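You operate a simulated robot arm through the tools that you are given. There is no shell and no other tool.

You run a simulated robot arm. Do the job below in one go: nothing can be reset, and whatever is moved stays where it is left.

Task
On press 27, fit the loose collar and star knob, push the strap down and screw its nut on.
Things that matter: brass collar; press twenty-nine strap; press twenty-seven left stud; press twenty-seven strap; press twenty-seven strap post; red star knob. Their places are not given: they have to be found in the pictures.

It is judged by the outcome, as a careful person would: the job done as asked, and still so three seconds after it is handed in. It fails if anything else is knocked over, pushed out of place, dropped, spilled or broken.

Robot
A 7-joint arm with a fingered hand, fixed in place. Base frame: the origin is on the floor under the middle of its stand, x ahead of it, y to its left, z up; the work surface is at about z = 729. Lengths are in mm, angles in rad, forces in N, time in s.
It reaches about 1023 mm from its shoulder. Its first joint turns from -2.897 to 2.897 rad. Payload 4 kg.
The TCP is the grasp point between the finger pads, 30 mm short of the fingertips. In the tool frame z runs along the fingers and y along their closing line. The gripper opens to 104 mm; its body begins 35 mm behind the TCP. The gripper is a hand of 4 fingers: y runs from the thumb to the fingers, the wrist lies at [-15, -113, -190] in the tool frame, and closing takes about 1.5 s.
Orientation is that of the tool frame in the base frame, as [roll, pitch, yaw] about the fixed x, y, z axes, in that order (R = Rz(yaw) Ry(pitch) Rx(roll)). With the fingers straight down and the wrist toward the robot, the tool's x, y and z point along [0, 1, 0], [1, 0, 0] and [0, 0, -1] of the base frame.

Tools
- The arm moves only by the tool servo_tool. Its argument "increments" is text: rows parted by semicolons, each of 6 numbers parted by spaces: the shift along the base's x, y, z in units of 100 mm (1.0 is 100 mm), then the turn, a rotation vector about the base's x, y, z in units of 180 degrees (1.0 is 180 degrees). In form: x y z wx wy wz; .... A call has 1 to 20 rows; each row is the pose to reach, as a shift and turn from the pose commanded when the call began. "jaw" is the finger opening in m, from 0 to 0.104, set as the call begins (left out, the last holds). A call with a number of a shift or a turn outside -1 to 1 is refused whole. Rows are played at 5 a second. More than 50 mm and 0.15 rad between two rows, or a gripper value outside its range, and nothing of the call is played. Where a pose cannot be reached the arm comes as near as it can. A force on the tool above 40 N (or 10 N above the force at the start of the call, whichever is more), or a blocked arm, ends the call early, and 0.2 s more pass. Each finger travels about 153 mm/s and halts on what it meets, pressing with about 30 N; the grip force reading is that of the motor and also rises with nothing between the fingers. The clock runs only during rows and for 0.2 s after the last one: add rows that repeat a pose to give the fingers time. It gives the time, the measured TCP pose, the force on the tool (base axes), the opening and the grip force at its end, in the units of the frame above (readings bear some noise), with the torque about the TCP (base axes, N m) and any sound that the robot's microphone picked up, and new pictures: "pictures" is both (left out), scene, wrist or none.
- Cameras (640 x 400 px; columns grow to the right, rows downward): "scene" is fixed at [224.3, -495.2, 1332.5]; the picture's right is [-0.42, 0.91, 0.00], its down [-0.09, -0.04, -0.99] and it looks along [-0.90, -0.42, 0.10] (base axes); focal length 214 px, centre (320, 200). "wrist" rides on the gripper at [61, -92, -130] in the tool frame; the picture's right is [-0.81, 0.27, -0.52], its down [-0.53, -0.71, 0.46] and it looks along [-0.24, 0.64, 0.72] (tool axes); focal length 275 px, centre (320, 200).
- finger_targets(index, middle, ring, thumb_bend, thumb_turn): sets how far each is bent, from 0 (flat) to 1 (curled in); at 0.3 the hand is open as for a grip, at 0.7 the pads meet at the TCP. One left out holds its place. A second passes; each finger stops where it meets its share of the squeeze, and holds until it gets a number again. A gripper value or a shape takes the hand back. It gives what a move gives, with no picture; readings hold the bend of each and the force on the fingers (four entries, about 0 where the hand has none), thumb and palm. thumb_turn goes from beside the hand (0) to across from the fingers (1), as for a grip.
- set_grasp(shape): the hand has 4 fingers and takes this shape, open, in about a second: jaw (thumb against the fingers, like two jaws); tri (thumb and two fingers); tip (a fingertip pinch); poke (one finger out to press); point (the index stretched); flat (the hand flat); cup (the hand cupped); fist (a fist). The gripper value then closes the fingers along that shape, each until it touches; the sizes above hold for jaw. It gives what a move gives, with no picture.
- pixel_to_xyz(camera, pixels): for up to 12 pixels [column, row] of the newest picture of that camera ("zoom" is the newest enlarged one), the place [x, y, z] in the base frame of the surface seen there, good to about 2 mm, but the place of the scene camera against the robot may be out by one fixed shift of up to 12 mm in any direction. The clock stands still meanwhile.
- zoom(camera, box): a new picture of the part [left, top, right, bottom] of that camera's present view, enlarged. The clock stands still meanwhile.
- close_job(): hands the job in; it is judged then, once.

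Unless the task says otherwise, let go and move clear before handing in.

The tools are called after ">>>" by a JSON object that holds its "method" and its "body". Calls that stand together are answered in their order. servo_tool: Moves the arm, as the interface text tells. Its arguments: {"type":"object","properties":{"increments":{"type":"string"},"jaw":{"type":"number"},"pictures":{"type":"string","enum":["both","scene","wrist","none"]}},"required":["increments"]} The other tools are called the same way: set_grasp (shape) gives the hand a shape; finger_targets (index, middle, ring, thumb_bend, thumb_turn) moves the fingers one by one; pixel_to_xyz (camera, pixels) gives the place of the surface under pixels of a picture; zoom (camera, box) takes an enlarged picture of a part of a camera's view; close_job () hands the job in.

At the start:

```text
time: 0.0
ee_pos: [384.0, -423.8, 1301.1]
tcp_rot: [3.14, 0.0, 1.569]
contact_force: [-0.1, 0.5, -0.2]
torque: [0.0, 0.02, 0.04]
gripper_width: 103.8
gripper_force: 0.0
shape: jaw
bend: [0.3, 0.3, 0.3, 0.3, 0.98]
finger forces: [0.0, 0.1, 0.0, 0.0, 0.1, 0.0]
```

scene: 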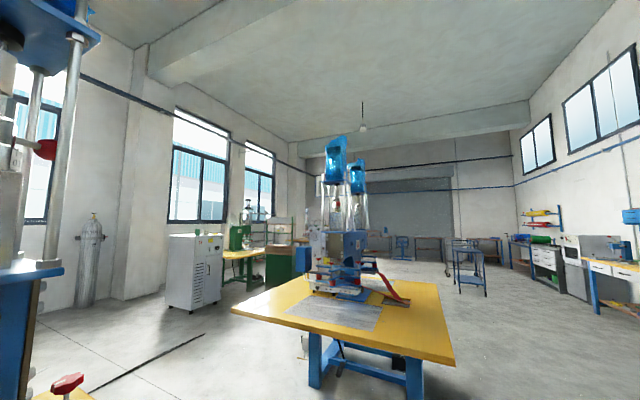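
wrist: 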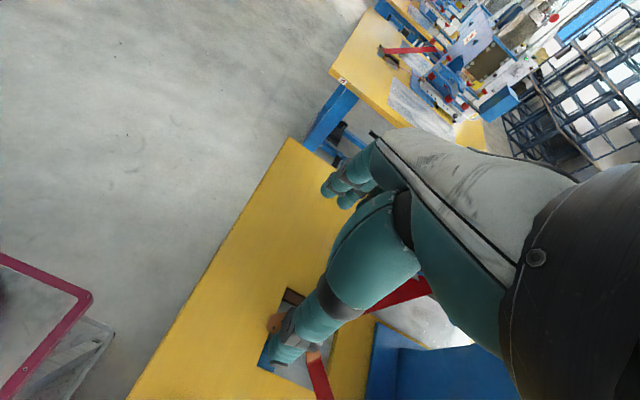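

The scene picture shows a nearby blue press at the left edge (0-100, 0-400) with a red star knob near (67, 383), and the wrist picture shows a yellow table below the hand. I'll zoom in on both to find the parts.

>>> {"method": "zoom", "body": {"camera": "scene", "box": [0, 200, 160, 400]}}

>>> {"method": "zoom", "body": {"camera": "scene", "box": [0, 0, 160, 200]}}

>>> {"method": "zoom", "body": {"camera": "wrist", "box": [240, 250, 480, 400]}}

>>> {"method": "zoom", "body": {"camera": "wrist", "box": [320, 0, 640, 200]}}

>>> {"method": "zoom", "body": {"camera": "scene", "box": [220, 120, 460, 400]}}

```text
2.00 times, centred on (80, 300) of scene
```

zoom: 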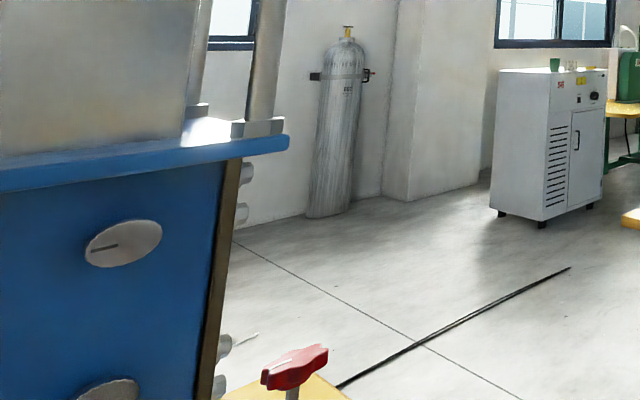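

```text
2.00 times, centred on (80, 100) of scene
```

zoom: 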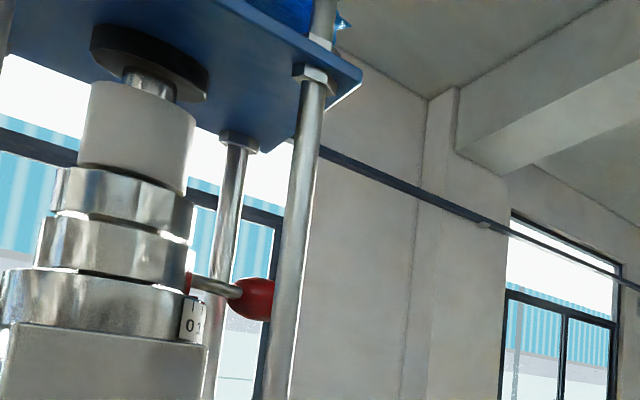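

```text
2.67 times, centred on (360, 325) of wrist
```

zoom: 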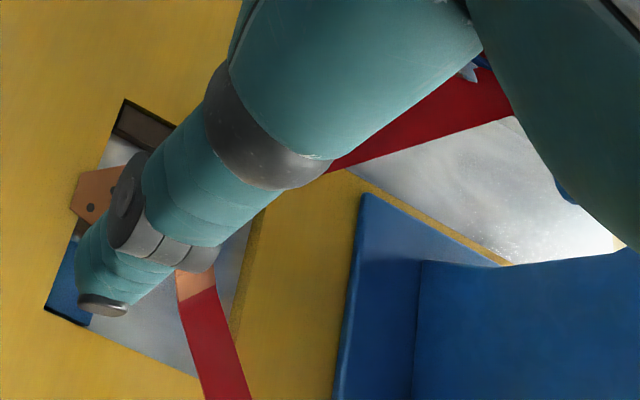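

```text
2.00 times, centred on (480, 100) of wrist
```

zoom: 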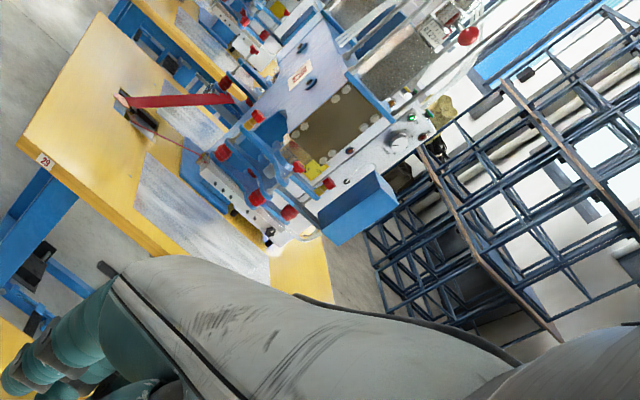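

```text
1.43 times, centred on (340, 260) of scene
```

zoom: 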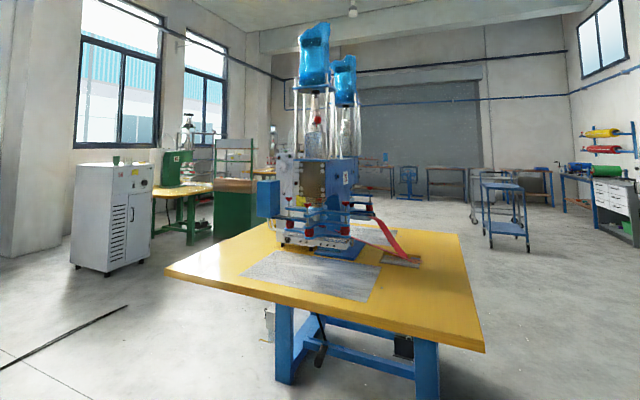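

The near press (scene left) has a red lever knob and a star knob standing at about (67,383). I'll measure several points to understand the layout.

>>> {"method": "pixel_to_xyz", "body": {"camera": "scene", "pixels": [[67, 380], [72, 392], [40, 270], [30, 268], [30, 330], [44, 150], [10, 210], [60, 100], [78, 397], [340, 290], [66, 200], [10, 380]]}}

>>> {"method": "pixel_to_xyz", "body": {"camera": "wrist", "pixels": [[285, 295], [320, 370], [265, 360], [395, 300], [400, 310], [395, 340], [420, 370], [300, 200], [420, 280], [200, 330], [450, 100], [275, 325]]}}

```text
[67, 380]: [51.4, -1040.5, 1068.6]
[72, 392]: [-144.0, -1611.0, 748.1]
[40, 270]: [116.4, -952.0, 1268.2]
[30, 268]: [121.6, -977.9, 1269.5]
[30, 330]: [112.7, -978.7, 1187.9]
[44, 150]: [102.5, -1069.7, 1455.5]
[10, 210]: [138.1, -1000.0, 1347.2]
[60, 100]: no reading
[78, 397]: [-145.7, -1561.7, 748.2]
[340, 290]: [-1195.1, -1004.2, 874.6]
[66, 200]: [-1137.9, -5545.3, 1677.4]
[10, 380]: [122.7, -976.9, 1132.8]
```

```text
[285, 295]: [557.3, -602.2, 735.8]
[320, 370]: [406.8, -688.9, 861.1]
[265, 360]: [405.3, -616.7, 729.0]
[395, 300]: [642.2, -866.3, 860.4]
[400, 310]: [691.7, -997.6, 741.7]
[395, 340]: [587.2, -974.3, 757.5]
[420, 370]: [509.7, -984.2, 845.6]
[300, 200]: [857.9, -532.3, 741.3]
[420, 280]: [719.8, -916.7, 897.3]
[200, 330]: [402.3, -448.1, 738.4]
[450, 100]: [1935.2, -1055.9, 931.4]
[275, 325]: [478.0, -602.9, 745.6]
```

The wrist camera looks along +x here, while the work (pocket near [480,-600,745], red straps, blue body near y≈-980) lies toward -y. I'll turn the hand about z so the wrist camera faces -y.

>>> {"method": "servo_tool", "body": {"increments": "0 0 0 0 0 -0.04; 0 0 0 0 0 -0.08; 0 0 0 0 0 -0.12; 0 0 0 0 0 -0.16; 0 0 0 0 0 -0.2; 0 0 0 0 0 -0.24; 0 0 0 0 0 -0.28; 0 0 0 0 0 -0.32; 0 0 0 0 0 -0.36; 0 0 0 0 0 -0.40; 0 0 0 0 0 -0.44; 0 0 0 0 0 -0.48; 0 0 0 0 0 -0.5; 0 0 0 0 0 -0.5"}}

```text
time: 3.0
ee_pos: [383.0, -423.6, 1301.1]
tcp_rot: [3.141, 0.001, -0.001]
contact_force: [0.9, -0.5, 0.6]
torque: [0.0, 0.02, 0.03]
gripper_width: 103.6
gripper_force: 0.1
shape: jaw
bend: [0.3, 0.3, 0.3, 0.3, 0.98]
finger forces: [0.1, 0.0, 0.0, 0.0, 0.0, 0.0]
```

scene: 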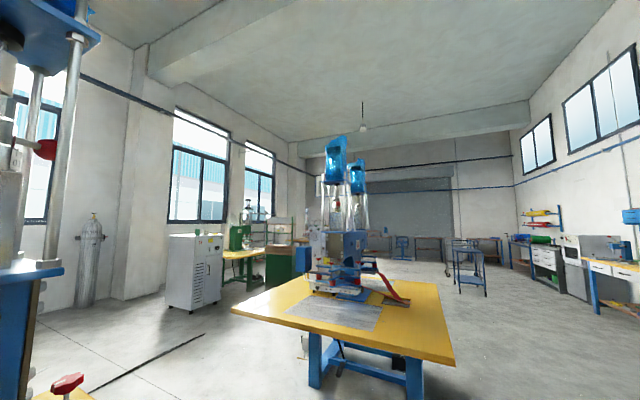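
wrist: 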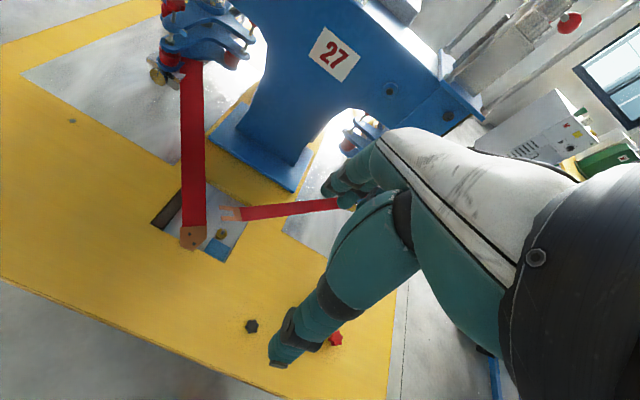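

Press "27" is now in view (plate at (335,53)), with two red straps to a pocket near (200,225), a dark nut at (251,326) and a red star knob at (335,338). I'll zoom in on the parts.

>>> {"method": "zoom", "body": {"camera": "wrist", "box": [140, 160, 300, 280]}}

>>> {"method": "zoom", "body": {"camera": "wrist", "box": [120, 0, 280, 110]}}

>>> {"method": "zoom", "body": {"camera": "wrist", "box": [220, 290, 380, 390]}}

>>> {"method": "zoom", "body": {"camera": "wrist", "box": [300, 90, 420, 230]}}

>>> {"method": "zoom", "body": {"camera": "wrist", "box": [0, 0, 320, 200]}}

```text
3.33 times, centred on (220, 220) of wrist
```

zoom: 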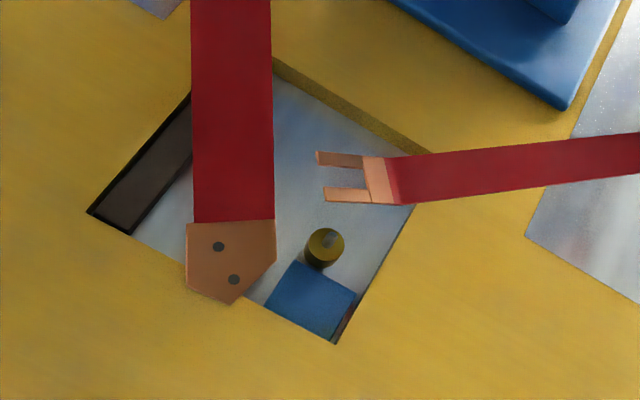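

```text
3.64 times, centred on (200, 55) of wrist
```

zoom: 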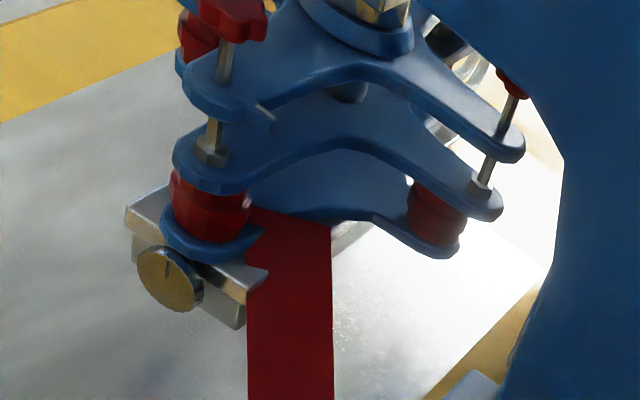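

```text
4.00 times, centred on (300, 340) of wrist
```

zoom: 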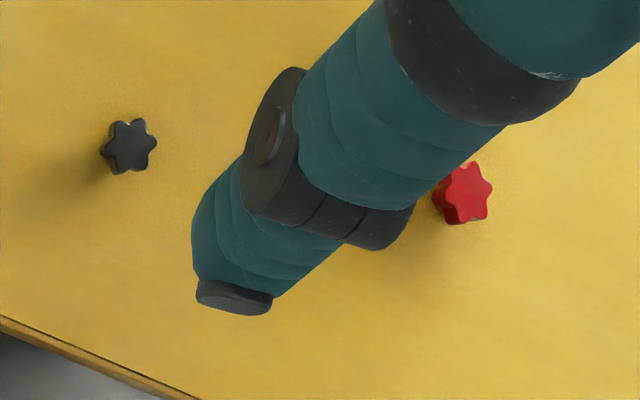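

```text
2.86 times, centred on (360, 160) of wrist
```

zoom: 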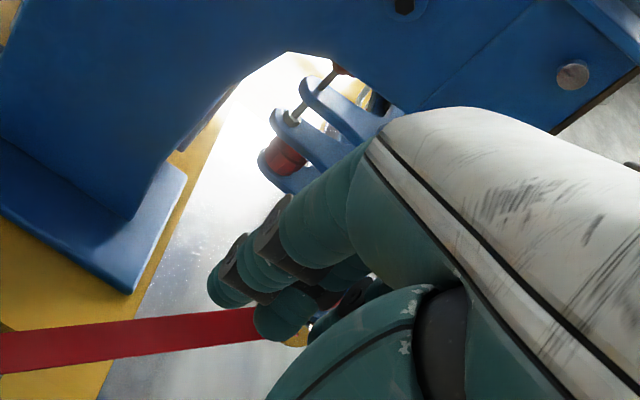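

```text
2.00 times, centred on (160, 100) of wrist
```

zoom: 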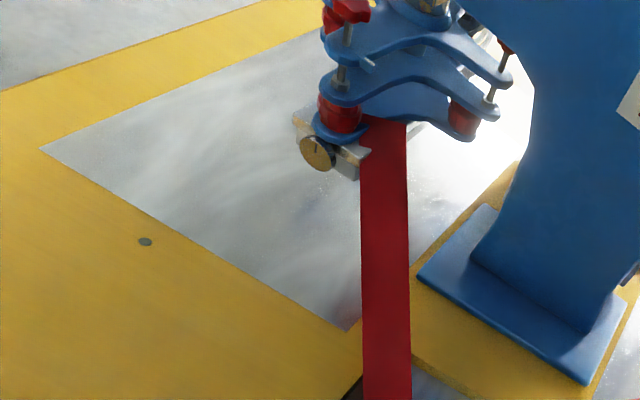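

The forked strap end hovers over the pocket near (228,212), a brass cylinder sits in the pocket at (221,234), a black star nut at (251,326) and red knob at (336,338). I'll measure all of these.

>>> {"method": "pixel_to_xyz", "body": {"camera": "wrist", "pixels": [[222, 213], [232, 213], [221, 231], [193, 238], [251, 326], [338, 338], [72, 121], [219, 249], [207, 215], [285, 210], [336, 204], [193, 150]]}}

>>> {"method": "pixel_to_xyz", "body": {"camera": "wrist", "pixels": [[156, 77], [175, 65], [168, 45], [180, 18], [180, 4], [244, 55], [250, 20], [228, 8], [218, 3], [335, 53], [250, 165], [348, 128]]}}

```text
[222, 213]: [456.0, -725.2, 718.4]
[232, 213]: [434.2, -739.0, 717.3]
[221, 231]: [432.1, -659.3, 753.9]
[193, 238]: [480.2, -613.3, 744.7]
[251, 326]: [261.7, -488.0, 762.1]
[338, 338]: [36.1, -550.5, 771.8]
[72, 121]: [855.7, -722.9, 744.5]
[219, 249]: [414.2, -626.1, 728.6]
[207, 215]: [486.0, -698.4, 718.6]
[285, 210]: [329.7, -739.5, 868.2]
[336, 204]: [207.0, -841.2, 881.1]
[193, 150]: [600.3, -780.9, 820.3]
```

```text
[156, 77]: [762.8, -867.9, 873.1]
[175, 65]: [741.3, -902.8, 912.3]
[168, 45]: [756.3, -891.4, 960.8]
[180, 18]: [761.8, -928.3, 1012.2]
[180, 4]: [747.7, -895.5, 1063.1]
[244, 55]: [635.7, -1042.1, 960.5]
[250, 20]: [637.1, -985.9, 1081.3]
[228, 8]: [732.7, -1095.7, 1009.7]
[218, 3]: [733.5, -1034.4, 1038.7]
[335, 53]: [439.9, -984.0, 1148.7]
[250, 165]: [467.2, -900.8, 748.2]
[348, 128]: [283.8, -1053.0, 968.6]
```

Positions are clear for the pocket, strap fork (≈[330,-740,868] strap body) and loose parts; I still need to see the right-hand clamp and its studs hidden by the hand. I'll move the hand toward -x to view it.

>>> {"method": "servo_tool", "body": {"increments": "-0.33 0 0 0 0 0; -0.66 0 0 0 0 0; -1 0 0 0 0 0", "pictures": "none"}}

>>> {"method": "servo_tool", "body": {"increments": "-0.33 0 0 0 0 0; -0.66 0 0 0 0 0; -1 0 0 0 0 0", "pictures": "none"}}

>>> {"method": "servo_tool", "body": {"increments": "-0.33 0 0 0 0 0; -0.66 0 0 0 0 0; -1 0 0 0 0 0; -1 0 0 0 0 0", "pictures": "wrist"}}

```text
time: 3.8
ee_pos: [284.7, -424.3, 1301.1]
tcp_rot: [-3.141, 0.0, 0.001]
contact_force: [-0.8, 0.6, -0.5]
torque: [-0.02, 0.03, 0.02]
gripper_width: 103.6
gripper_force: 0.1
shape: jaw
bend: [0.3, 0.3, 0.3, 0.3, 0.98]
finger forces: [0.0, 0.0, 0.1, 0.0, 0.0, 0.1]
```

```text
time: 4.6
ee_pos: [185.8, -424.2, 1300.1]
tcp_rot: [-3.141, 0.0, -0.001]
contact_force: [-0.2, -0.1, 0.7]
torque: [-0.01, -0.01, 0.03]
gripper_width: 103.3
gripper_force: 0.0
shape: jaw
bend: [0.3, 0.3, 0.3, 0.3, 0.98]
finger forces: [0.1, 0.0, 0.0, 0.0, 0.0, 0.1]
```

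```text
time: 5.6
ee_pos: [83.8, -424.5, 1301.2]
tcp_rot: [3.141, 0.0, 0.0]
contact_force: [-0.5, 0.0, 0.3]
torque: [-0.02, 0.02, -0.01]
gripper_width: 104.0
gripper_force: 0.0
shape: jaw
bend: [0.3, 0.3, 0.3, 0.3, 0.98]
finger forces: [0.0, 0.1, 0.0, 0.0, 0.0, 0.1]
```

wrist: 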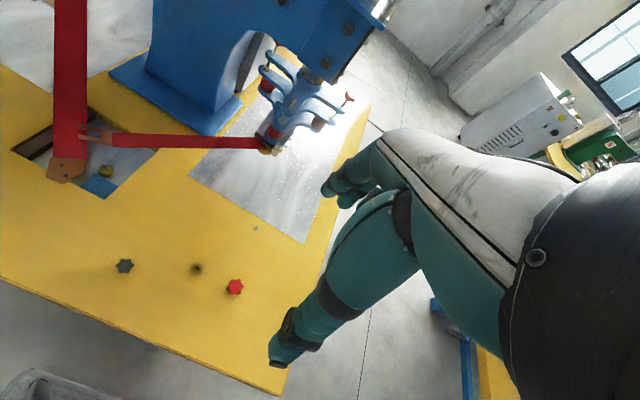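

Now I see three loose parts on the table front: black star nut (124,266), a brass ring (196,269), and the red star knob (235,287); the right clamp is at (300,100). I'll zoom in on these.

>>> {"method": "zoom", "body": {"camera": "wrist", "box": [100, 240, 260, 310]}}

>>> {"method": "zoom", "body": {"camera": "wrist", "box": [240, 40, 368, 160]}}

>>> {"method": "zoom", "body": {"camera": "wrist", "box": [0, 90, 180, 210]}}

>>> {"method": "pixel_to_xyz", "body": {"camera": "wrist", "pixels": [[124, 265], [196, 269], [235, 286], [348, 97], [303, 52], [272, 90], [265, 55], [316, 125], [270, 135], [106, 170], [80, 130], [100, 130]]}}

```text
4.00 times, centred on (180, 275) of wrist
```

zoom: 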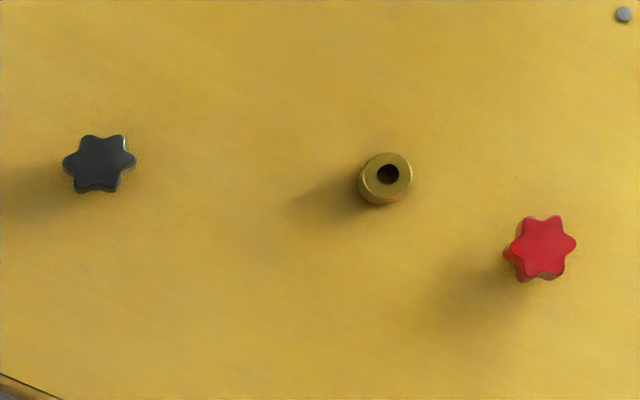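

```text
3.33 times, centred on (304, 100) of wrist
```

zoom: 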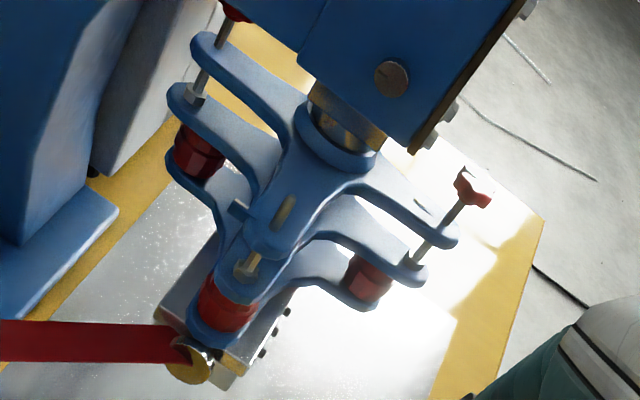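

```text
3.33 times, centred on (90, 150) of wrist
```

zoom: 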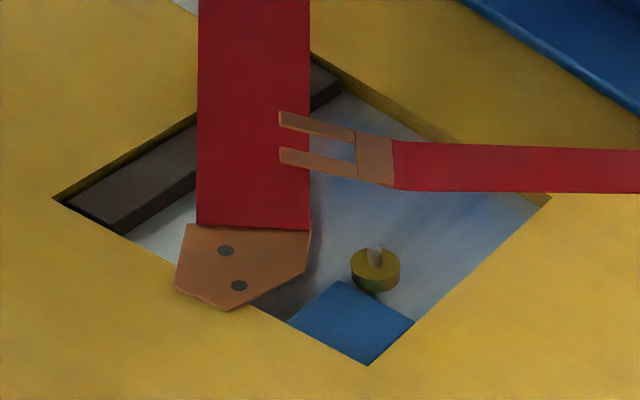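

```text
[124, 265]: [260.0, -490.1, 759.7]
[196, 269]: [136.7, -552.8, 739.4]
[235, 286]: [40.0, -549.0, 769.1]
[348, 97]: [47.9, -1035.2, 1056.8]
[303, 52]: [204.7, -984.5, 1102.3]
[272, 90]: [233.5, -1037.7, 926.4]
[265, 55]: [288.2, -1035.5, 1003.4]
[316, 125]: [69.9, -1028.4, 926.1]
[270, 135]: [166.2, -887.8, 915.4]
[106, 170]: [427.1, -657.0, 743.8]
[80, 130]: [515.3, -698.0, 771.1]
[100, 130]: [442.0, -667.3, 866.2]
```

The black star nut is at [260,-490,760], brass collar at about [137,-553,745], red knob at [40,-549,770]. The strap fork hangs at z≈866 above the post [427,-657,745]. I'll zoom more on the right head to find the bare left stud.

>>> {"method": "zoom", "body": {"camera": "wrist", "box": [250, 70, 330, 140]}}

>>> {"method": "zoom", "body": {"camera": "wrist", "box": [70, 110, 130, 190]}}

>>> {"method": "zoom", "body": {"camera": "scene", "box": [280, 220, 420, 320]}}

```text
5.71 times, centred on (290, 105) of wrist
```

zoom: 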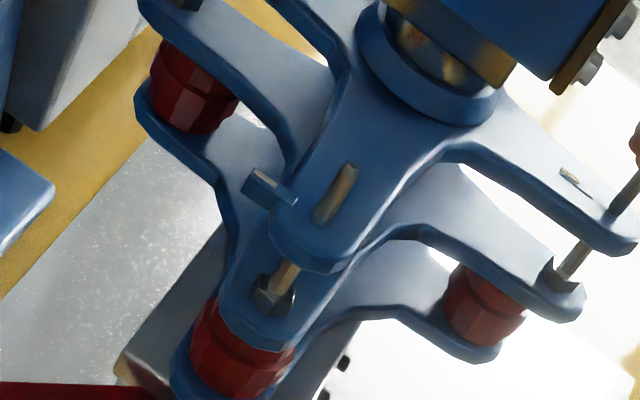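

```text
5.00 times, centred on (100, 150) of wrist
```

zoom: 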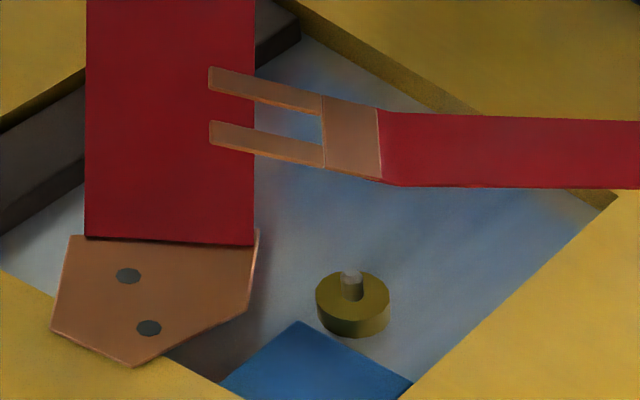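

```text
4.00 times, centred on (350, 270) of scene
```

zoom: 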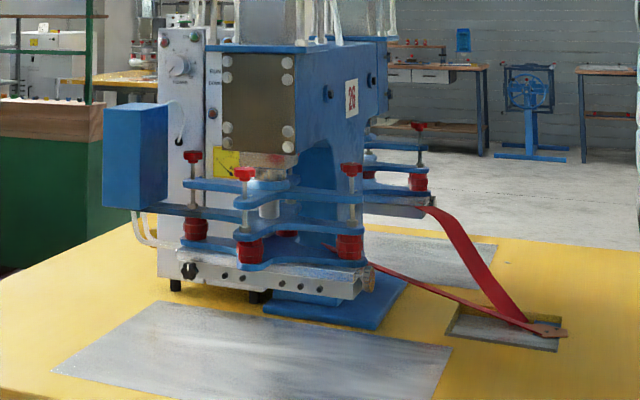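

The bare stud is on the right head's front arm around (295,99)-(290,110) in the wrist picture; other studs carry red knobs. I'll zoom tightly and measure collar, knobs and stud.

>>> {"method": "zoom", "body": {"camera": "wrist", "box": [180, 257, 212, 281]}}

>>> {"method": "pixel_to_xyz", "body": {"camera": "wrist", "pixels": [[295.6, 99], [294, 102], [292.5, 105], [291, 108], [285, 113], [283, 119], [279, 127], [288, 98], [300, 105], [280, 105], [278, 93], [300, 85]]}}

>>> {"method": "zoom", "body": {"camera": "wrist", "box": [276, 85, 308, 125]}}

```text
16.00 times, centred on (196, 269) of wrist
```

zoom: 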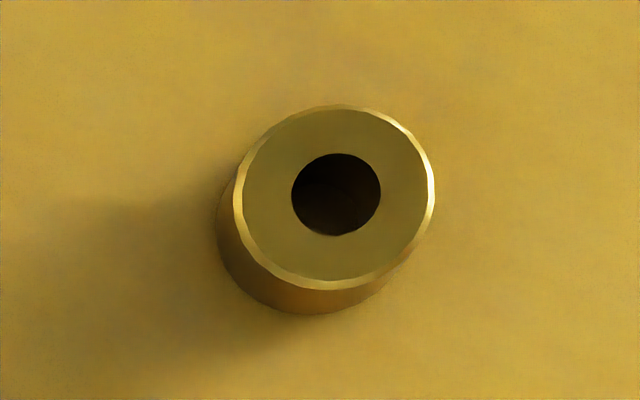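

```text
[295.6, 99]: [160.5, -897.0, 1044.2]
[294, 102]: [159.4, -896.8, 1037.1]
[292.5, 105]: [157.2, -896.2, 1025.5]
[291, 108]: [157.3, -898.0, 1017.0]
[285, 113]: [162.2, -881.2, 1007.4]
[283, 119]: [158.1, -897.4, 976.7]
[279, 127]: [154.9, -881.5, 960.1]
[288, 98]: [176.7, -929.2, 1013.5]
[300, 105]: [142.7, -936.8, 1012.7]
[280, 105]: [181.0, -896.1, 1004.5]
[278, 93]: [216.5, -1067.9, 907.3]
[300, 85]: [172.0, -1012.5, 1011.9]
```

```text
10.00 times, centred on (292, 105) of wrist
```

zoom: 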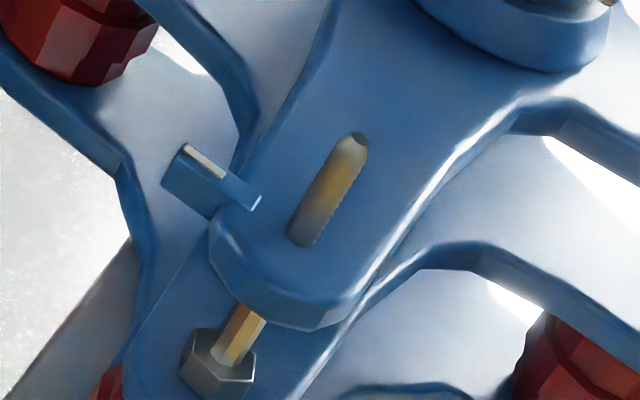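

The stud is a bare thread from the plate top (z≈1012) to a tip near z≈1046 at about [158,-898]. I'll measure it precisely in the zoom, then each loose part.

>>> {"method": "pixel_to_xyz", "body": {"camera": "zoom", "pixels": [[355, 137], [350, 145], [345, 155], [335, 175], [325, 195], [310, 220], [300, 240], [318, 190], [345, 190], [270, 230], [400, 150], [340, 260]]}}

>>> {"method": "zoom", "body": {"camera": "wrist", "box": [180, 257, 212, 281]}}

```text
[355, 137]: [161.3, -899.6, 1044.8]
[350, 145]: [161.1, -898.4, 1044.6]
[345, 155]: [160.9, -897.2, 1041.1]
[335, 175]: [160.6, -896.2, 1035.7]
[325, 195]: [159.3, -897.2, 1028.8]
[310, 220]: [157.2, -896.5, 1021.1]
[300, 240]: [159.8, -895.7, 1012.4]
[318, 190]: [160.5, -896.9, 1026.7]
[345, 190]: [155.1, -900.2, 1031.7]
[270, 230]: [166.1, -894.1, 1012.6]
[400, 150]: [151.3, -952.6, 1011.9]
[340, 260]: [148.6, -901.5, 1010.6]
```

```text
16.00 times, centred on (196, 269) of wrist
```

zoom: 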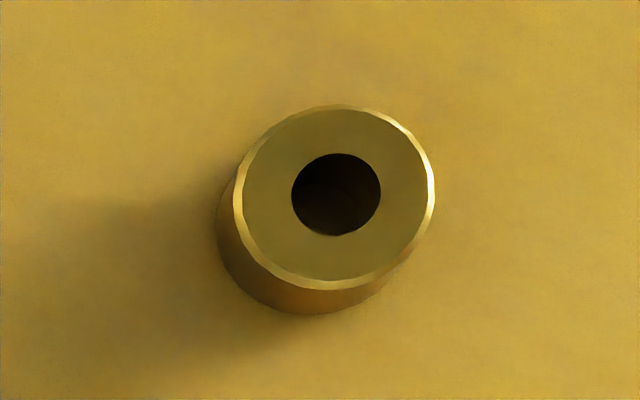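

Stud axis ≈ [160,-900], tip z≈1045, plate top z≈1012. Now measuring the collar in this zoom.

>>> {"method": "pixel_to_xyz", "body": {"camera": "zoom", "pixels": [[336, 110], [428, 180], [340, 282], [240, 210], [270, 140], [400, 260], [300, 300], [450, 300], [150, 100], [336, 195]]}}

>>> {"method": "zoom", "body": {"camera": "wrist", "box": [219, 274, 251, 298]}}

```text
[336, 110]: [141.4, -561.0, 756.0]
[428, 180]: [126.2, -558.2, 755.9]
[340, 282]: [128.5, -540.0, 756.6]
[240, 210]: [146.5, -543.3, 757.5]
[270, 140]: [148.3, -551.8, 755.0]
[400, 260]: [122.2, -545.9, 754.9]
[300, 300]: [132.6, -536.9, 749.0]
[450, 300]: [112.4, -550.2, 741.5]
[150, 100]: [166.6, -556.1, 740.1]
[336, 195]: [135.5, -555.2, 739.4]
```

```text
16.00 times, centred on (235, 286) of wrist
```

zoom: 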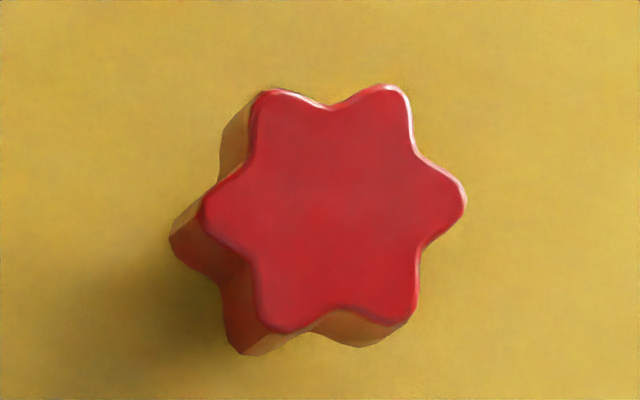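

Collar: centre ≈ [135.5,-550], top z≈756, OD ≈ 26, sits on the table at z≈740. Now measuring the red knob.

>>> {"method": "pixel_to_xyz", "body": {"camera": "zoom", "pixels": [[265, 98], [395, 92], [458, 200], [405, 315], [275, 325], [210, 205], [335, 208], [178, 240], [240, 345], [500, 330], [120, 120], [322, 112]]}}

>>> {"method": "zoom", "body": {"camera": "wrist", "box": [108, 253, 140, 277]}}

```text
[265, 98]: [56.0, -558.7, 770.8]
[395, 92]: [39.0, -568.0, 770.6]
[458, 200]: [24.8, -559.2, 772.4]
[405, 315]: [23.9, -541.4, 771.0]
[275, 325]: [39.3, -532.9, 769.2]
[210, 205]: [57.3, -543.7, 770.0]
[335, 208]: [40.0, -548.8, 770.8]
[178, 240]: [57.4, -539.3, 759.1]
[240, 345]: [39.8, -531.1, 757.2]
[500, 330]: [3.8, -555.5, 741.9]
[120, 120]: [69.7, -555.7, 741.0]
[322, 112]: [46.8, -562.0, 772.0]
```

```text
16.00 times, centred on (124, 265) of wrist
```

zoom: 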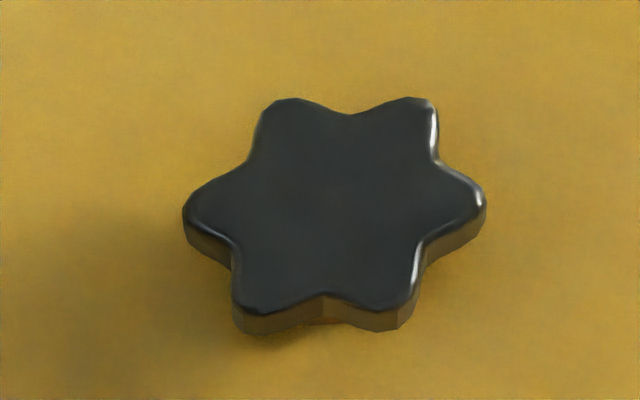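

Red knob: centre ≈ [40,-550.5], top z≈771, star OD ≈ 36. Measuring the black nut now.

>>> {"method": "pixel_to_xyz", "body": {"camera": "zoom", "pixels": [[280, 105], [418, 103], [478, 205], [400, 305], [245, 305], [190, 210], [335, 200], [240, 325], [390, 325], [550, 330], [80, 120], [350, 118]]}}

>>> {"method": "zoom", "body": {"camera": "wrist", "box": [90, 155, 122, 179]}}

```text
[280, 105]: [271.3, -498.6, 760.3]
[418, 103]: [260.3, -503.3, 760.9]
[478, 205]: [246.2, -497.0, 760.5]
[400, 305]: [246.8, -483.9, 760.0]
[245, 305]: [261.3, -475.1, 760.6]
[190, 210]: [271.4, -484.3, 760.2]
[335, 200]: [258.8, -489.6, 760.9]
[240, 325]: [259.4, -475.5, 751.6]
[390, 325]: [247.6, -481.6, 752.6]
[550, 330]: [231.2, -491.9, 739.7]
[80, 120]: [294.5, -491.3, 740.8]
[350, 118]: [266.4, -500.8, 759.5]
```

```text
16.00 times, centred on (106, 167) of wrist
```

zoom: 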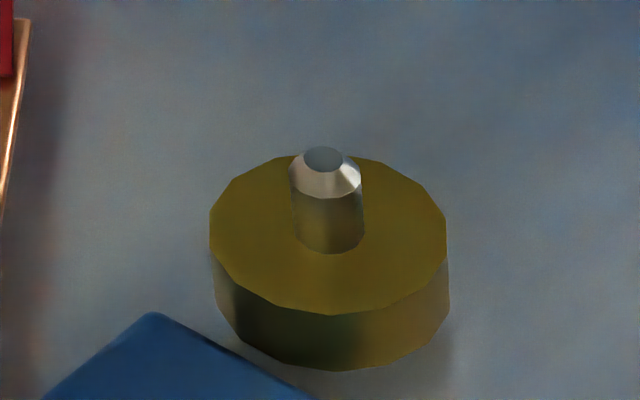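

Black nut: centre ≈ [259.5,-489.5], top z≈760.5, OD ≈ 29. Now measuring the strap post and the fork.

>>> {"method": "pixel_to_xyz", "body": {"camera": "zoom", "pixels": [[323, 157], [330, 215], [330, 245], [215, 230], [440, 230], [330, 308], [265, 175], [390, 180], [330, 350], [560, 200], [150, 200], [150, 330]]}}

>>> {"method": "zoom", "body": {"camera": "wrist", "box": [72, 112, 136, 152]}}

```text
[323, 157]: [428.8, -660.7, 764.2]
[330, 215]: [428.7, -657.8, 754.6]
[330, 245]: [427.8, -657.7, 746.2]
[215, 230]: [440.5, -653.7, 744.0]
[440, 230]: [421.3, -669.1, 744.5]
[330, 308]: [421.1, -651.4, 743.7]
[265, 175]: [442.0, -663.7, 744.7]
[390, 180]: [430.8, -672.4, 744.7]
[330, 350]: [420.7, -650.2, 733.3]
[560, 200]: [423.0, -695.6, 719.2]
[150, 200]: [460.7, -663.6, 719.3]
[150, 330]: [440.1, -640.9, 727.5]
```

```text
10.00 times, centred on (104, 132) of wrist
```

zoom: 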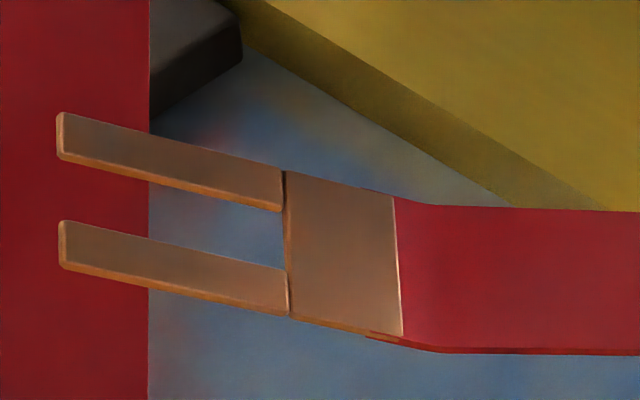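

Post axis ≈ [429.5,-661], tip z≈764, seat top z≈744.5. Now measuring the fork and strap end.

>>> {"method": "pixel_to_xyz", "body": {"camera": "zoom", "pixels": [[70, 125], [70, 145], [270, 180], [275, 200], [70, 235], [75, 262], [275, 280], [270, 300], [300, 250], [390, 205], [390, 325], [620, 280]]}}

>>> {"method": "pixel_to_xyz", "body": {"camera": "wrist", "pixels": [[120, 139], [140, 140], [170, 142], [200, 143], [230, 143], [255, 143], [66, 165], [75, 180], [70, 100], [70, 50], [210, 110], [150, 175]]}}

```text
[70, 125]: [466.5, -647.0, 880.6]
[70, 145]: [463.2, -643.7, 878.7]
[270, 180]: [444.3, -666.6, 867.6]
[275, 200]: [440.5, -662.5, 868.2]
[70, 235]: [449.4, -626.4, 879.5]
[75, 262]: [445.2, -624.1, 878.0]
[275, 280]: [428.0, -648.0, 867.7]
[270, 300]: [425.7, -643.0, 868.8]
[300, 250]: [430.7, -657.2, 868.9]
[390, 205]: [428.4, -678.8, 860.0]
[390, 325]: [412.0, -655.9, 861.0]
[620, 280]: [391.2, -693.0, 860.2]
```

```text
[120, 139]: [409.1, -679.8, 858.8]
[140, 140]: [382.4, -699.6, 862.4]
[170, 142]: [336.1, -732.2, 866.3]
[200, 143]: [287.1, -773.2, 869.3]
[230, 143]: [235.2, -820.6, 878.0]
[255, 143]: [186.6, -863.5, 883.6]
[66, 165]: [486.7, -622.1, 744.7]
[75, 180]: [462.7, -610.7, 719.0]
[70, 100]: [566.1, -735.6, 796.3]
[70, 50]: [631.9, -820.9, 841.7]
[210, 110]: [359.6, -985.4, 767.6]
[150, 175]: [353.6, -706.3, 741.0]
```

The fork now hangs at z≈868 with its slot pointing along about (0.79,0.61), right above the post, and the strap hinges near [186,-863,884]. Before grasping, I'll measure clearance around the stud (flange, body).

>>> {"method": "zoom", "body": {"camera": "wrist", "box": [260, 20, 356, 110]}}

>>> {"method": "pixel_to_xyz", "body": {"camera": "wrist", "pixels": [[309, 90], [309, 85], [305, 78], [320, 83], [322, 72], [310, 65], [300, 60], [330, 60], [348, 95], [340, 106], [302, 74], [316, 88]]}}

```text
4.44 times, centred on (308, 65) of wrist
```

zoom: 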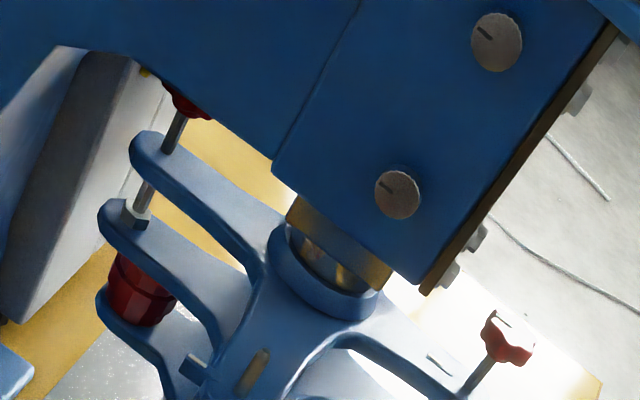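

```text
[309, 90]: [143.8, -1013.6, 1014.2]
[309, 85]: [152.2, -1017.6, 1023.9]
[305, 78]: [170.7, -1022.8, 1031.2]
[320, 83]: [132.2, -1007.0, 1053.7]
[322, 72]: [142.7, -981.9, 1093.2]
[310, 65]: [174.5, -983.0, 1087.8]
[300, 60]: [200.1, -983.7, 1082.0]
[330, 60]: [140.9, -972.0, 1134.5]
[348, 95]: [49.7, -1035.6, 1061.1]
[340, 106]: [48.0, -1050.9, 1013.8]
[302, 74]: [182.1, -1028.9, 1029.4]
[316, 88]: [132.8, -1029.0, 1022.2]
```

There is about 100 mm free behind the stud before the flange (y≈-1010), so the fingers fit there. I'll test the fingertip pinch shape in free air to see the finger geometry.

>>> {"method": "set_grasp", "body": {"shape": "tip"}}

>>> {"method": "servo_tool", "body": {"increments": "0 0 0 0 0 0; 0 0 0 0 0 0", "pictures": "wrist"}}

>>> {"method": "zoom", "body": {"camera": "wrist", "box": [240, 120, 440, 380]}}

>>> {"method": "servo_tool", "body": {"increments": "0 0 0 0 0 0; 0 0 0 0 0 0; 0 0 0 0 0 0; 0 0 0 0 0 0; 0 0 0 0 0 0; 0 0 0 0 0 0; 0 0 0 0 0 0; 0 0 0 0 0 0; 0 0 0 0 0 0", "jaw": 0.0, "pictures": "wrist"}}

>>> {"method": "zoom", "body": {"camera": "wrist", "box": [240, 120, 440, 380]}}

```text
time: 6.5
ee_pos: [84.6, -423.9, 1300.8]
tcp_rot: [-3.141, -0.001, 0.0]
contact_force: [-0.4, -0.5, -0.3]
torque: [-0.02, 0.0, -0.01]
gripper_width: 103.9
gripper_force: 0.1
shape: tip
bend: [0.3, 0.98, 0.99, 0.3, 0.98]
finger forces: [0.0, 0.0, 0.0, 0.0, 0.1, 0.0]
```

```text
time: 7.1
ee_pos: [84.4, -424.5, 1301.8]
tcp_rot: [3.141, -0.001, 0.001]
contact_force: [-0.6, 0.1, 0.8]
torque: [0.01, -0.01, 0.03]
gripper_width: 103.5
gripper_force: 0.1
shape: tip
bend: [0.3, 0.98, 0.99, 0.3, 0.98]
finger forces: [0.1, 0.0, 0.1, 0.0, 0.1, 0.0]
```

wrist: 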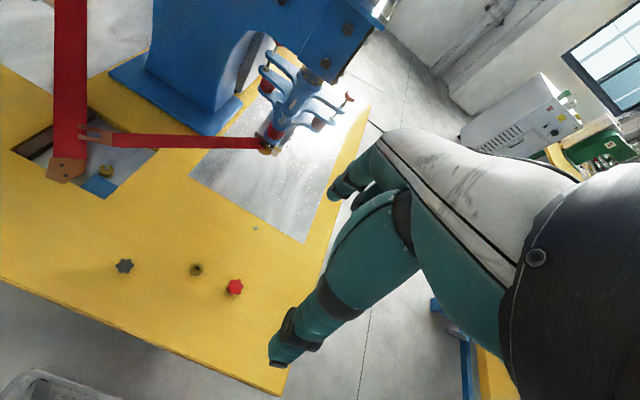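

```text
1.54 times, centred on (340, 250) of wrist
```

zoom: 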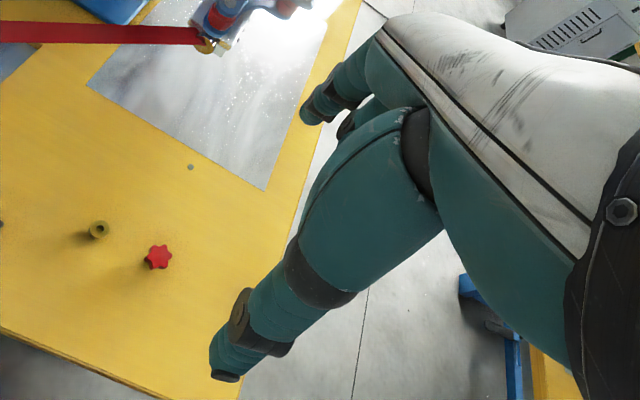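

```text
time: 9.1
ee_pos: [83.9, -424.9, 1300.8]
tcp_rot: [-3.141, -0.001, -0.002]
contact_force: [0.8, 0.4, 0.0]
torque: [0.0, 0.03, 0.01]
gripper_width: 0.0
gripper_force: 29.9
shape: tip
bend: [0.7, 1.0, 1.0, 0.53, 1.0]
finger forces: [0.0, 0.0, 0.1, 0.1, 0.0, 0.1]
```

wrist: 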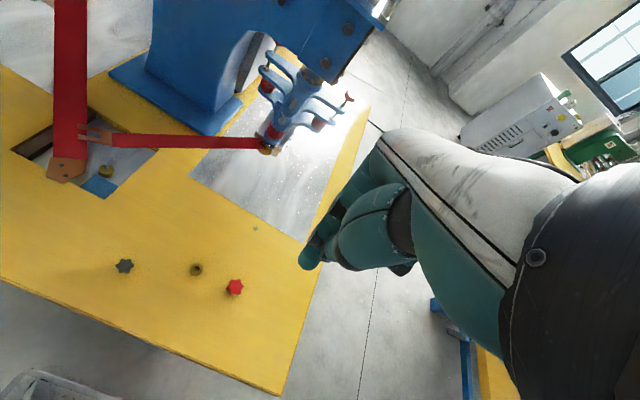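

```text
1.54 times, centred on (340, 250) of wrist
```

zoom: 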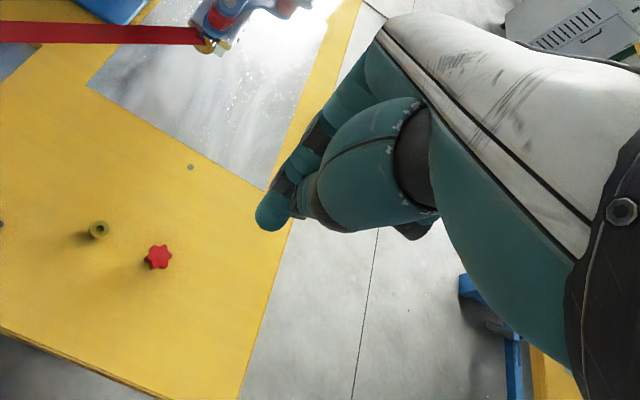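

In the closed pinch, the index fingertip shows at (311,256). I'll measure where the fingertips are relative to the TCP [84,-424.5,1301].

>>> {"method": "pixel_to_xyz", "body": {"camera": "wrist", "pixels": [[309, 262], [305, 250], [311, 256], [318, 235], [330, 225], [325, 258], [345, 265], [360, 240], [395, 270], [340, 205], [322, 250], [340, 240]]}}

>>> {"method": "zoom", "body": {"camera": "wrist", "box": [280, 170, 440, 290]}}

```text
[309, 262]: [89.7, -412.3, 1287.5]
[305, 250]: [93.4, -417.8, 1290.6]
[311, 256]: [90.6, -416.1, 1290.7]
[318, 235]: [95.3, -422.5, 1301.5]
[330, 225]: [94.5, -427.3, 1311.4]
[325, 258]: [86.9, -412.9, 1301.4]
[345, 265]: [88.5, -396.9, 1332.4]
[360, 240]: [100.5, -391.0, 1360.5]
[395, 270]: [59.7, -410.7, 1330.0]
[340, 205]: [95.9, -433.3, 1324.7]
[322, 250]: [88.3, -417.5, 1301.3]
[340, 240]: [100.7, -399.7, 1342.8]
```

```text
3.33 times, centred on (360, 230) of wrist
```

zoom: 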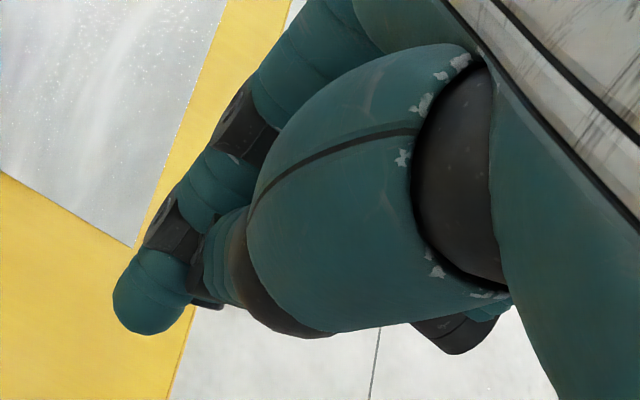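

When closed, the index tip sits about 15-20 mm below the TCP and curls in. I'll check the tip heights at openings of 45 mm and 26 mm.

>>> {"method": "servo_tool", "body": {"increments": "0 0 0 0 0 0; 0 0 0 0 0 0; 0 0 0 0 0 0; 0 0 0 0 0 0", "jaw": 0.045, "pictures": "wrist"}}

>>> {"method": "zoom", "body": {"camera": "wrist", "box": [240, 170, 400, 330]}}

```text
time: 10.1
ee_pos: [84.9, -424.2, 1300.5]
tcp_rot: [-3.141, 0.0, 0.0]
contact_force: [0.0, 0.4, -1.2]
torque: [-0.01, 0.01, -0.01]
gripper_width: 44.5
gripper_force: 0.1
shape: tip
bend: [0.73, 0.98, 0.99, 0.72, 1.0]
finger forces: [0.0, 0.0, 0.0, 0.0, 0.0, 0.1]
```

wrist: 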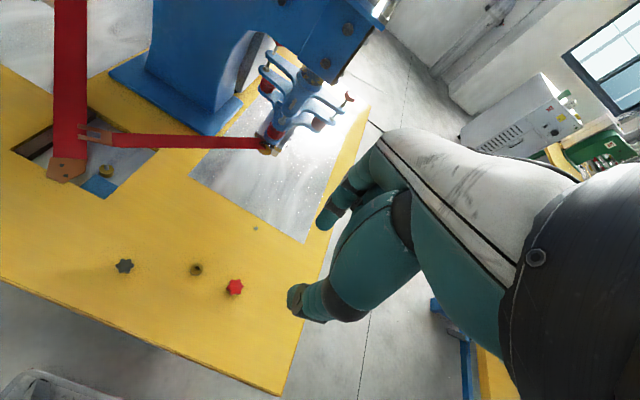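

```text
2.50 times, centred on (320, 250) of wrist
```

zoom: 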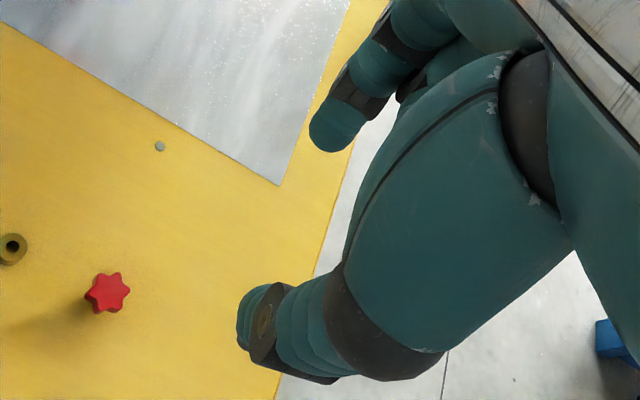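

Index tip now at about (325,222) and thumb tip at (293,300); I'll measure these.

>>> {"method": "pixel_to_xyz", "body": {"camera": "zoom", "pixels": [[325, 145], [335, 125], [315, 130], [355, 115], [245, 310], [245, 340], [265, 320], [300, 345], [340, 300], [255, 290], [300, 375], [370, 80]]}}

```text
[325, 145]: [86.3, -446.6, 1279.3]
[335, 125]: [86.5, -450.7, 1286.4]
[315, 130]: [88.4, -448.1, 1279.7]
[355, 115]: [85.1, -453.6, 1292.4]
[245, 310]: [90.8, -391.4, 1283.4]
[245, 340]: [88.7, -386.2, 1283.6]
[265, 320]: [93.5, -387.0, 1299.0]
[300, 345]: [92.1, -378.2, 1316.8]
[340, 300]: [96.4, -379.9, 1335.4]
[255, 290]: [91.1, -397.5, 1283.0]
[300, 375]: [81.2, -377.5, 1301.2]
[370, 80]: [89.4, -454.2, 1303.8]
```

Tips at 45 mm opening are ~23 mm below the TCP and centred on it in x/y. Let me compare the three-finger "tri" shape, which would hold the collar more steadily.

>>> {"method": "set_grasp", "body": {"shape": "tri"}}

>>> {"method": "servo_tool", "body": {"increments": "0 0 0 0 0 0; 0 0 0 0 0 0; 0 0 0 0 0 0; 0 0 0 0 0 0; 0 0 0 0 0 0", "jaw": 0.045, "pictures": "wrist"}}

>>> {"method": "zoom", "body": {"camera": "wrist", "box": [240, 150, 420, 330]}}

```text
time: 11.0
ee_pos: [84.4, -425.0, 1300.4]
tcp_rot: [3.141, -0.001, 0.0]
contact_force: [-1.0, 0.1, -0.5]
torque: [-0.03, -0.01, -0.01]
gripper_width: 103.6
gripper_force: 0.0
shape: tri
bend: [0.3, 0.3, 0.99, 0.3, 0.98]
finger forces: [0.0, 0.0, 0.0, 0.1, 0.1, 0.0]
```

```text
time: 12.2
ee_pos: [84.5, -423.4, 1301.1]
tcp_rot: [3.141, 0.0, 0.0]
contact_force: [-0.5, 0.7, 0.1]
torque: [-0.03, -0.04, -0.01]
gripper_width: 45.4
gripper_force: 0.0
shape: tri
bend: [0.74, 0.47, 0.99, 0.72, 1.0]
finger forces: [0.1, 0.1, 0.1, 0.0, 0.0, 0.0]
```

wrist: 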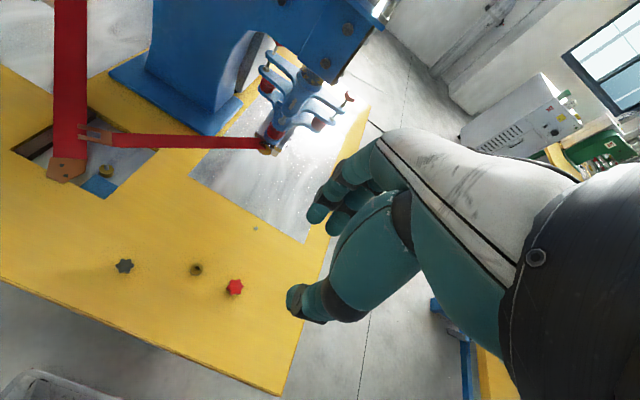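

```text
2.22 times, centred on (330, 240) of wrist
```

zoom: 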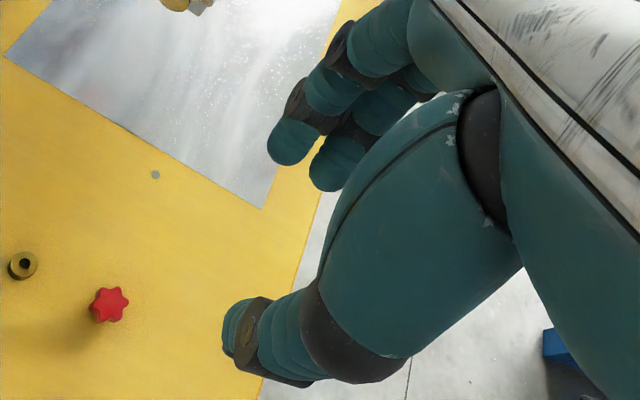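

Two fingers are visible at zoom (290,145) and (335,165); measuring their tips and the thumb.

>>> {"method": "pixel_to_xyz", "body": {"camera": "zoom", "pixels": [[285, 155], [275, 140], [300, 130], [280, 160], [325, 180], [335, 185], [320, 165], [345, 160], [235, 310], [235, 345], [250, 300], [310, 100]]}}

```text
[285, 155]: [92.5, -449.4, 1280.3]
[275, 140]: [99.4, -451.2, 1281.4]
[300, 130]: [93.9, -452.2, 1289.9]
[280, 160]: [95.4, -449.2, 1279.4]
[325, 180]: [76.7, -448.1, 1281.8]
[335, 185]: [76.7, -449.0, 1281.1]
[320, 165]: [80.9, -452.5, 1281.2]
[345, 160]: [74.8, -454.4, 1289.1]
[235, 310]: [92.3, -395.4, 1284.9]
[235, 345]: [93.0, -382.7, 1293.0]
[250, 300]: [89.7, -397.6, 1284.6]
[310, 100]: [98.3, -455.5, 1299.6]
```

In "tri", two fingers sit at ±10 mm in x around the TCP and the thumb is centred opposite—ideal for the round parts. I'll move above the collar (TCP to about [135,-550,900]).

>>> {"method": "servo_tool", "body": {"increments": "0.13 -0.3 -0.25 0 0 0; 0.26 -0.6 -0.5 0 0 0; 0.39 -0.9 -0.75 0 0 0; 0.51 -1.0 -1.0 0 0 0", "jaw": 0.06, "pictures": "none"}}

>>> {"method": "servo_tool", "body": {"increments": "0 -0.1 -0.33 0 0 0; 0 -0.2 -0.66 0 0 0; 0 -0.26 -1 0 0 0", "pictures": "none"}}

>>> {"method": "servo_tool", "body": {"increments": "0 0 -0.33 0 0 0; 0 0 -0.66 0 0 0; 0 0 -1 0 0 0", "pictures": "none"}}

>>> {"method": "servo_tool", "body": {"increments": "0 0 -0.33 0 0 0; 0 0 -0.66 0 0 0; 0 0 -1 0 0 0; 0 0 -1 0 0 0", "pictures": "both"}}

```text
time: 13.2
ee_pos: [134.4, -522.2, 1204.1]
tcp_rot: [3.139, -0.001, -0.003]
contact_force: [-0.2, -0.6, -0.6]
torque: [0.0, -0.02, -0.02]
gripper_width: 59.4
gripper_force: 0.0
shape: tri
bend: [0.74, 0.42, 0.99, 0.66, 1.0]
finger forces: [0.0, 0.0, 0.0, 0.0, 0.0, 0.0]
```

```text
time: 14.0
ee_pos: [133.5, -547.2, 1102.7]
tcp_rot: [-3.141, 0.001, -0.001]
contact_force: [-0.6, 1.1, 0.0]
torque: [0.0, 0.0, 0.0]
gripper_width: 59.6
gripper_force: 0.1
shape: tri
bend: [0.74, 0.42, 0.99, 0.66, 1.0]
finger forces: [0.0, 0.1, 0.0, 0.0, 0.0, 0.0]
```

```text
time: 14.8
ee_pos: [136.8, -547.8, 1001.0]
tcp_rot: [-3.142, 0.0, 0.0]
contact_force: [0.3, 0.1, 0.7]
torque: [0.02, -0.02, -0.02]
gripper_width: 59.6
gripper_force: 0.1
shape: tri
bend: [0.74, 0.42, 0.99, 0.66, 1.0]
finger forces: [0.0, 0.0, 0.0, 0.1, 0.0, 0.1]
```

```text
time: 15.8
ee_pos: [134.5, -547.7, 900.0]
tcp_rot: [-3.14, -0.001, -0.001]
contact_force: [-0.1, 0.6, 1.1]
torque: [-0.01, -0.01, -0.03]
gripper_width: 59.8
gripper_force: 0.1
shape: tri
bend: [0.74, 0.42, 0.99, 0.66, 1.0]
finger forces: [0.0, 0.0, 0.0, 0.0, 0.0, 0.0]
```

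scene: 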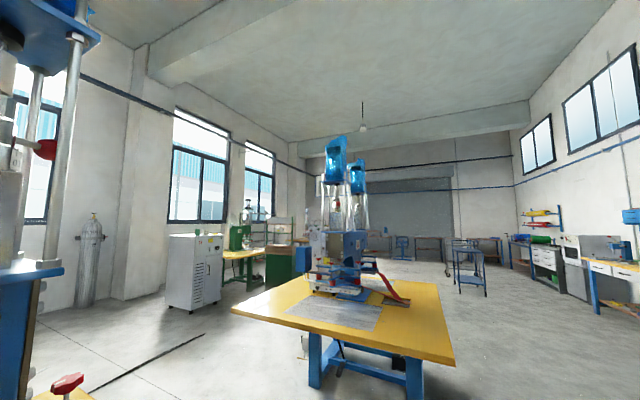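
wrist: 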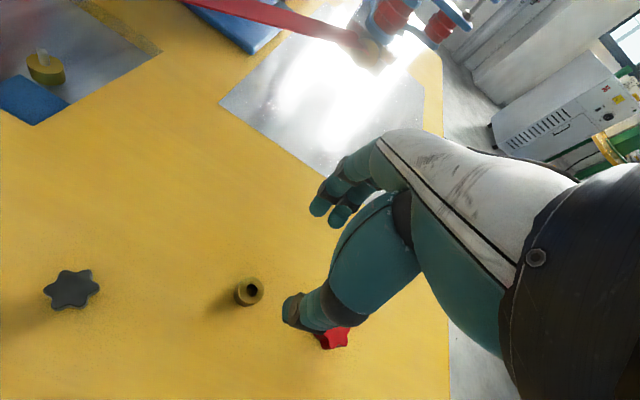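

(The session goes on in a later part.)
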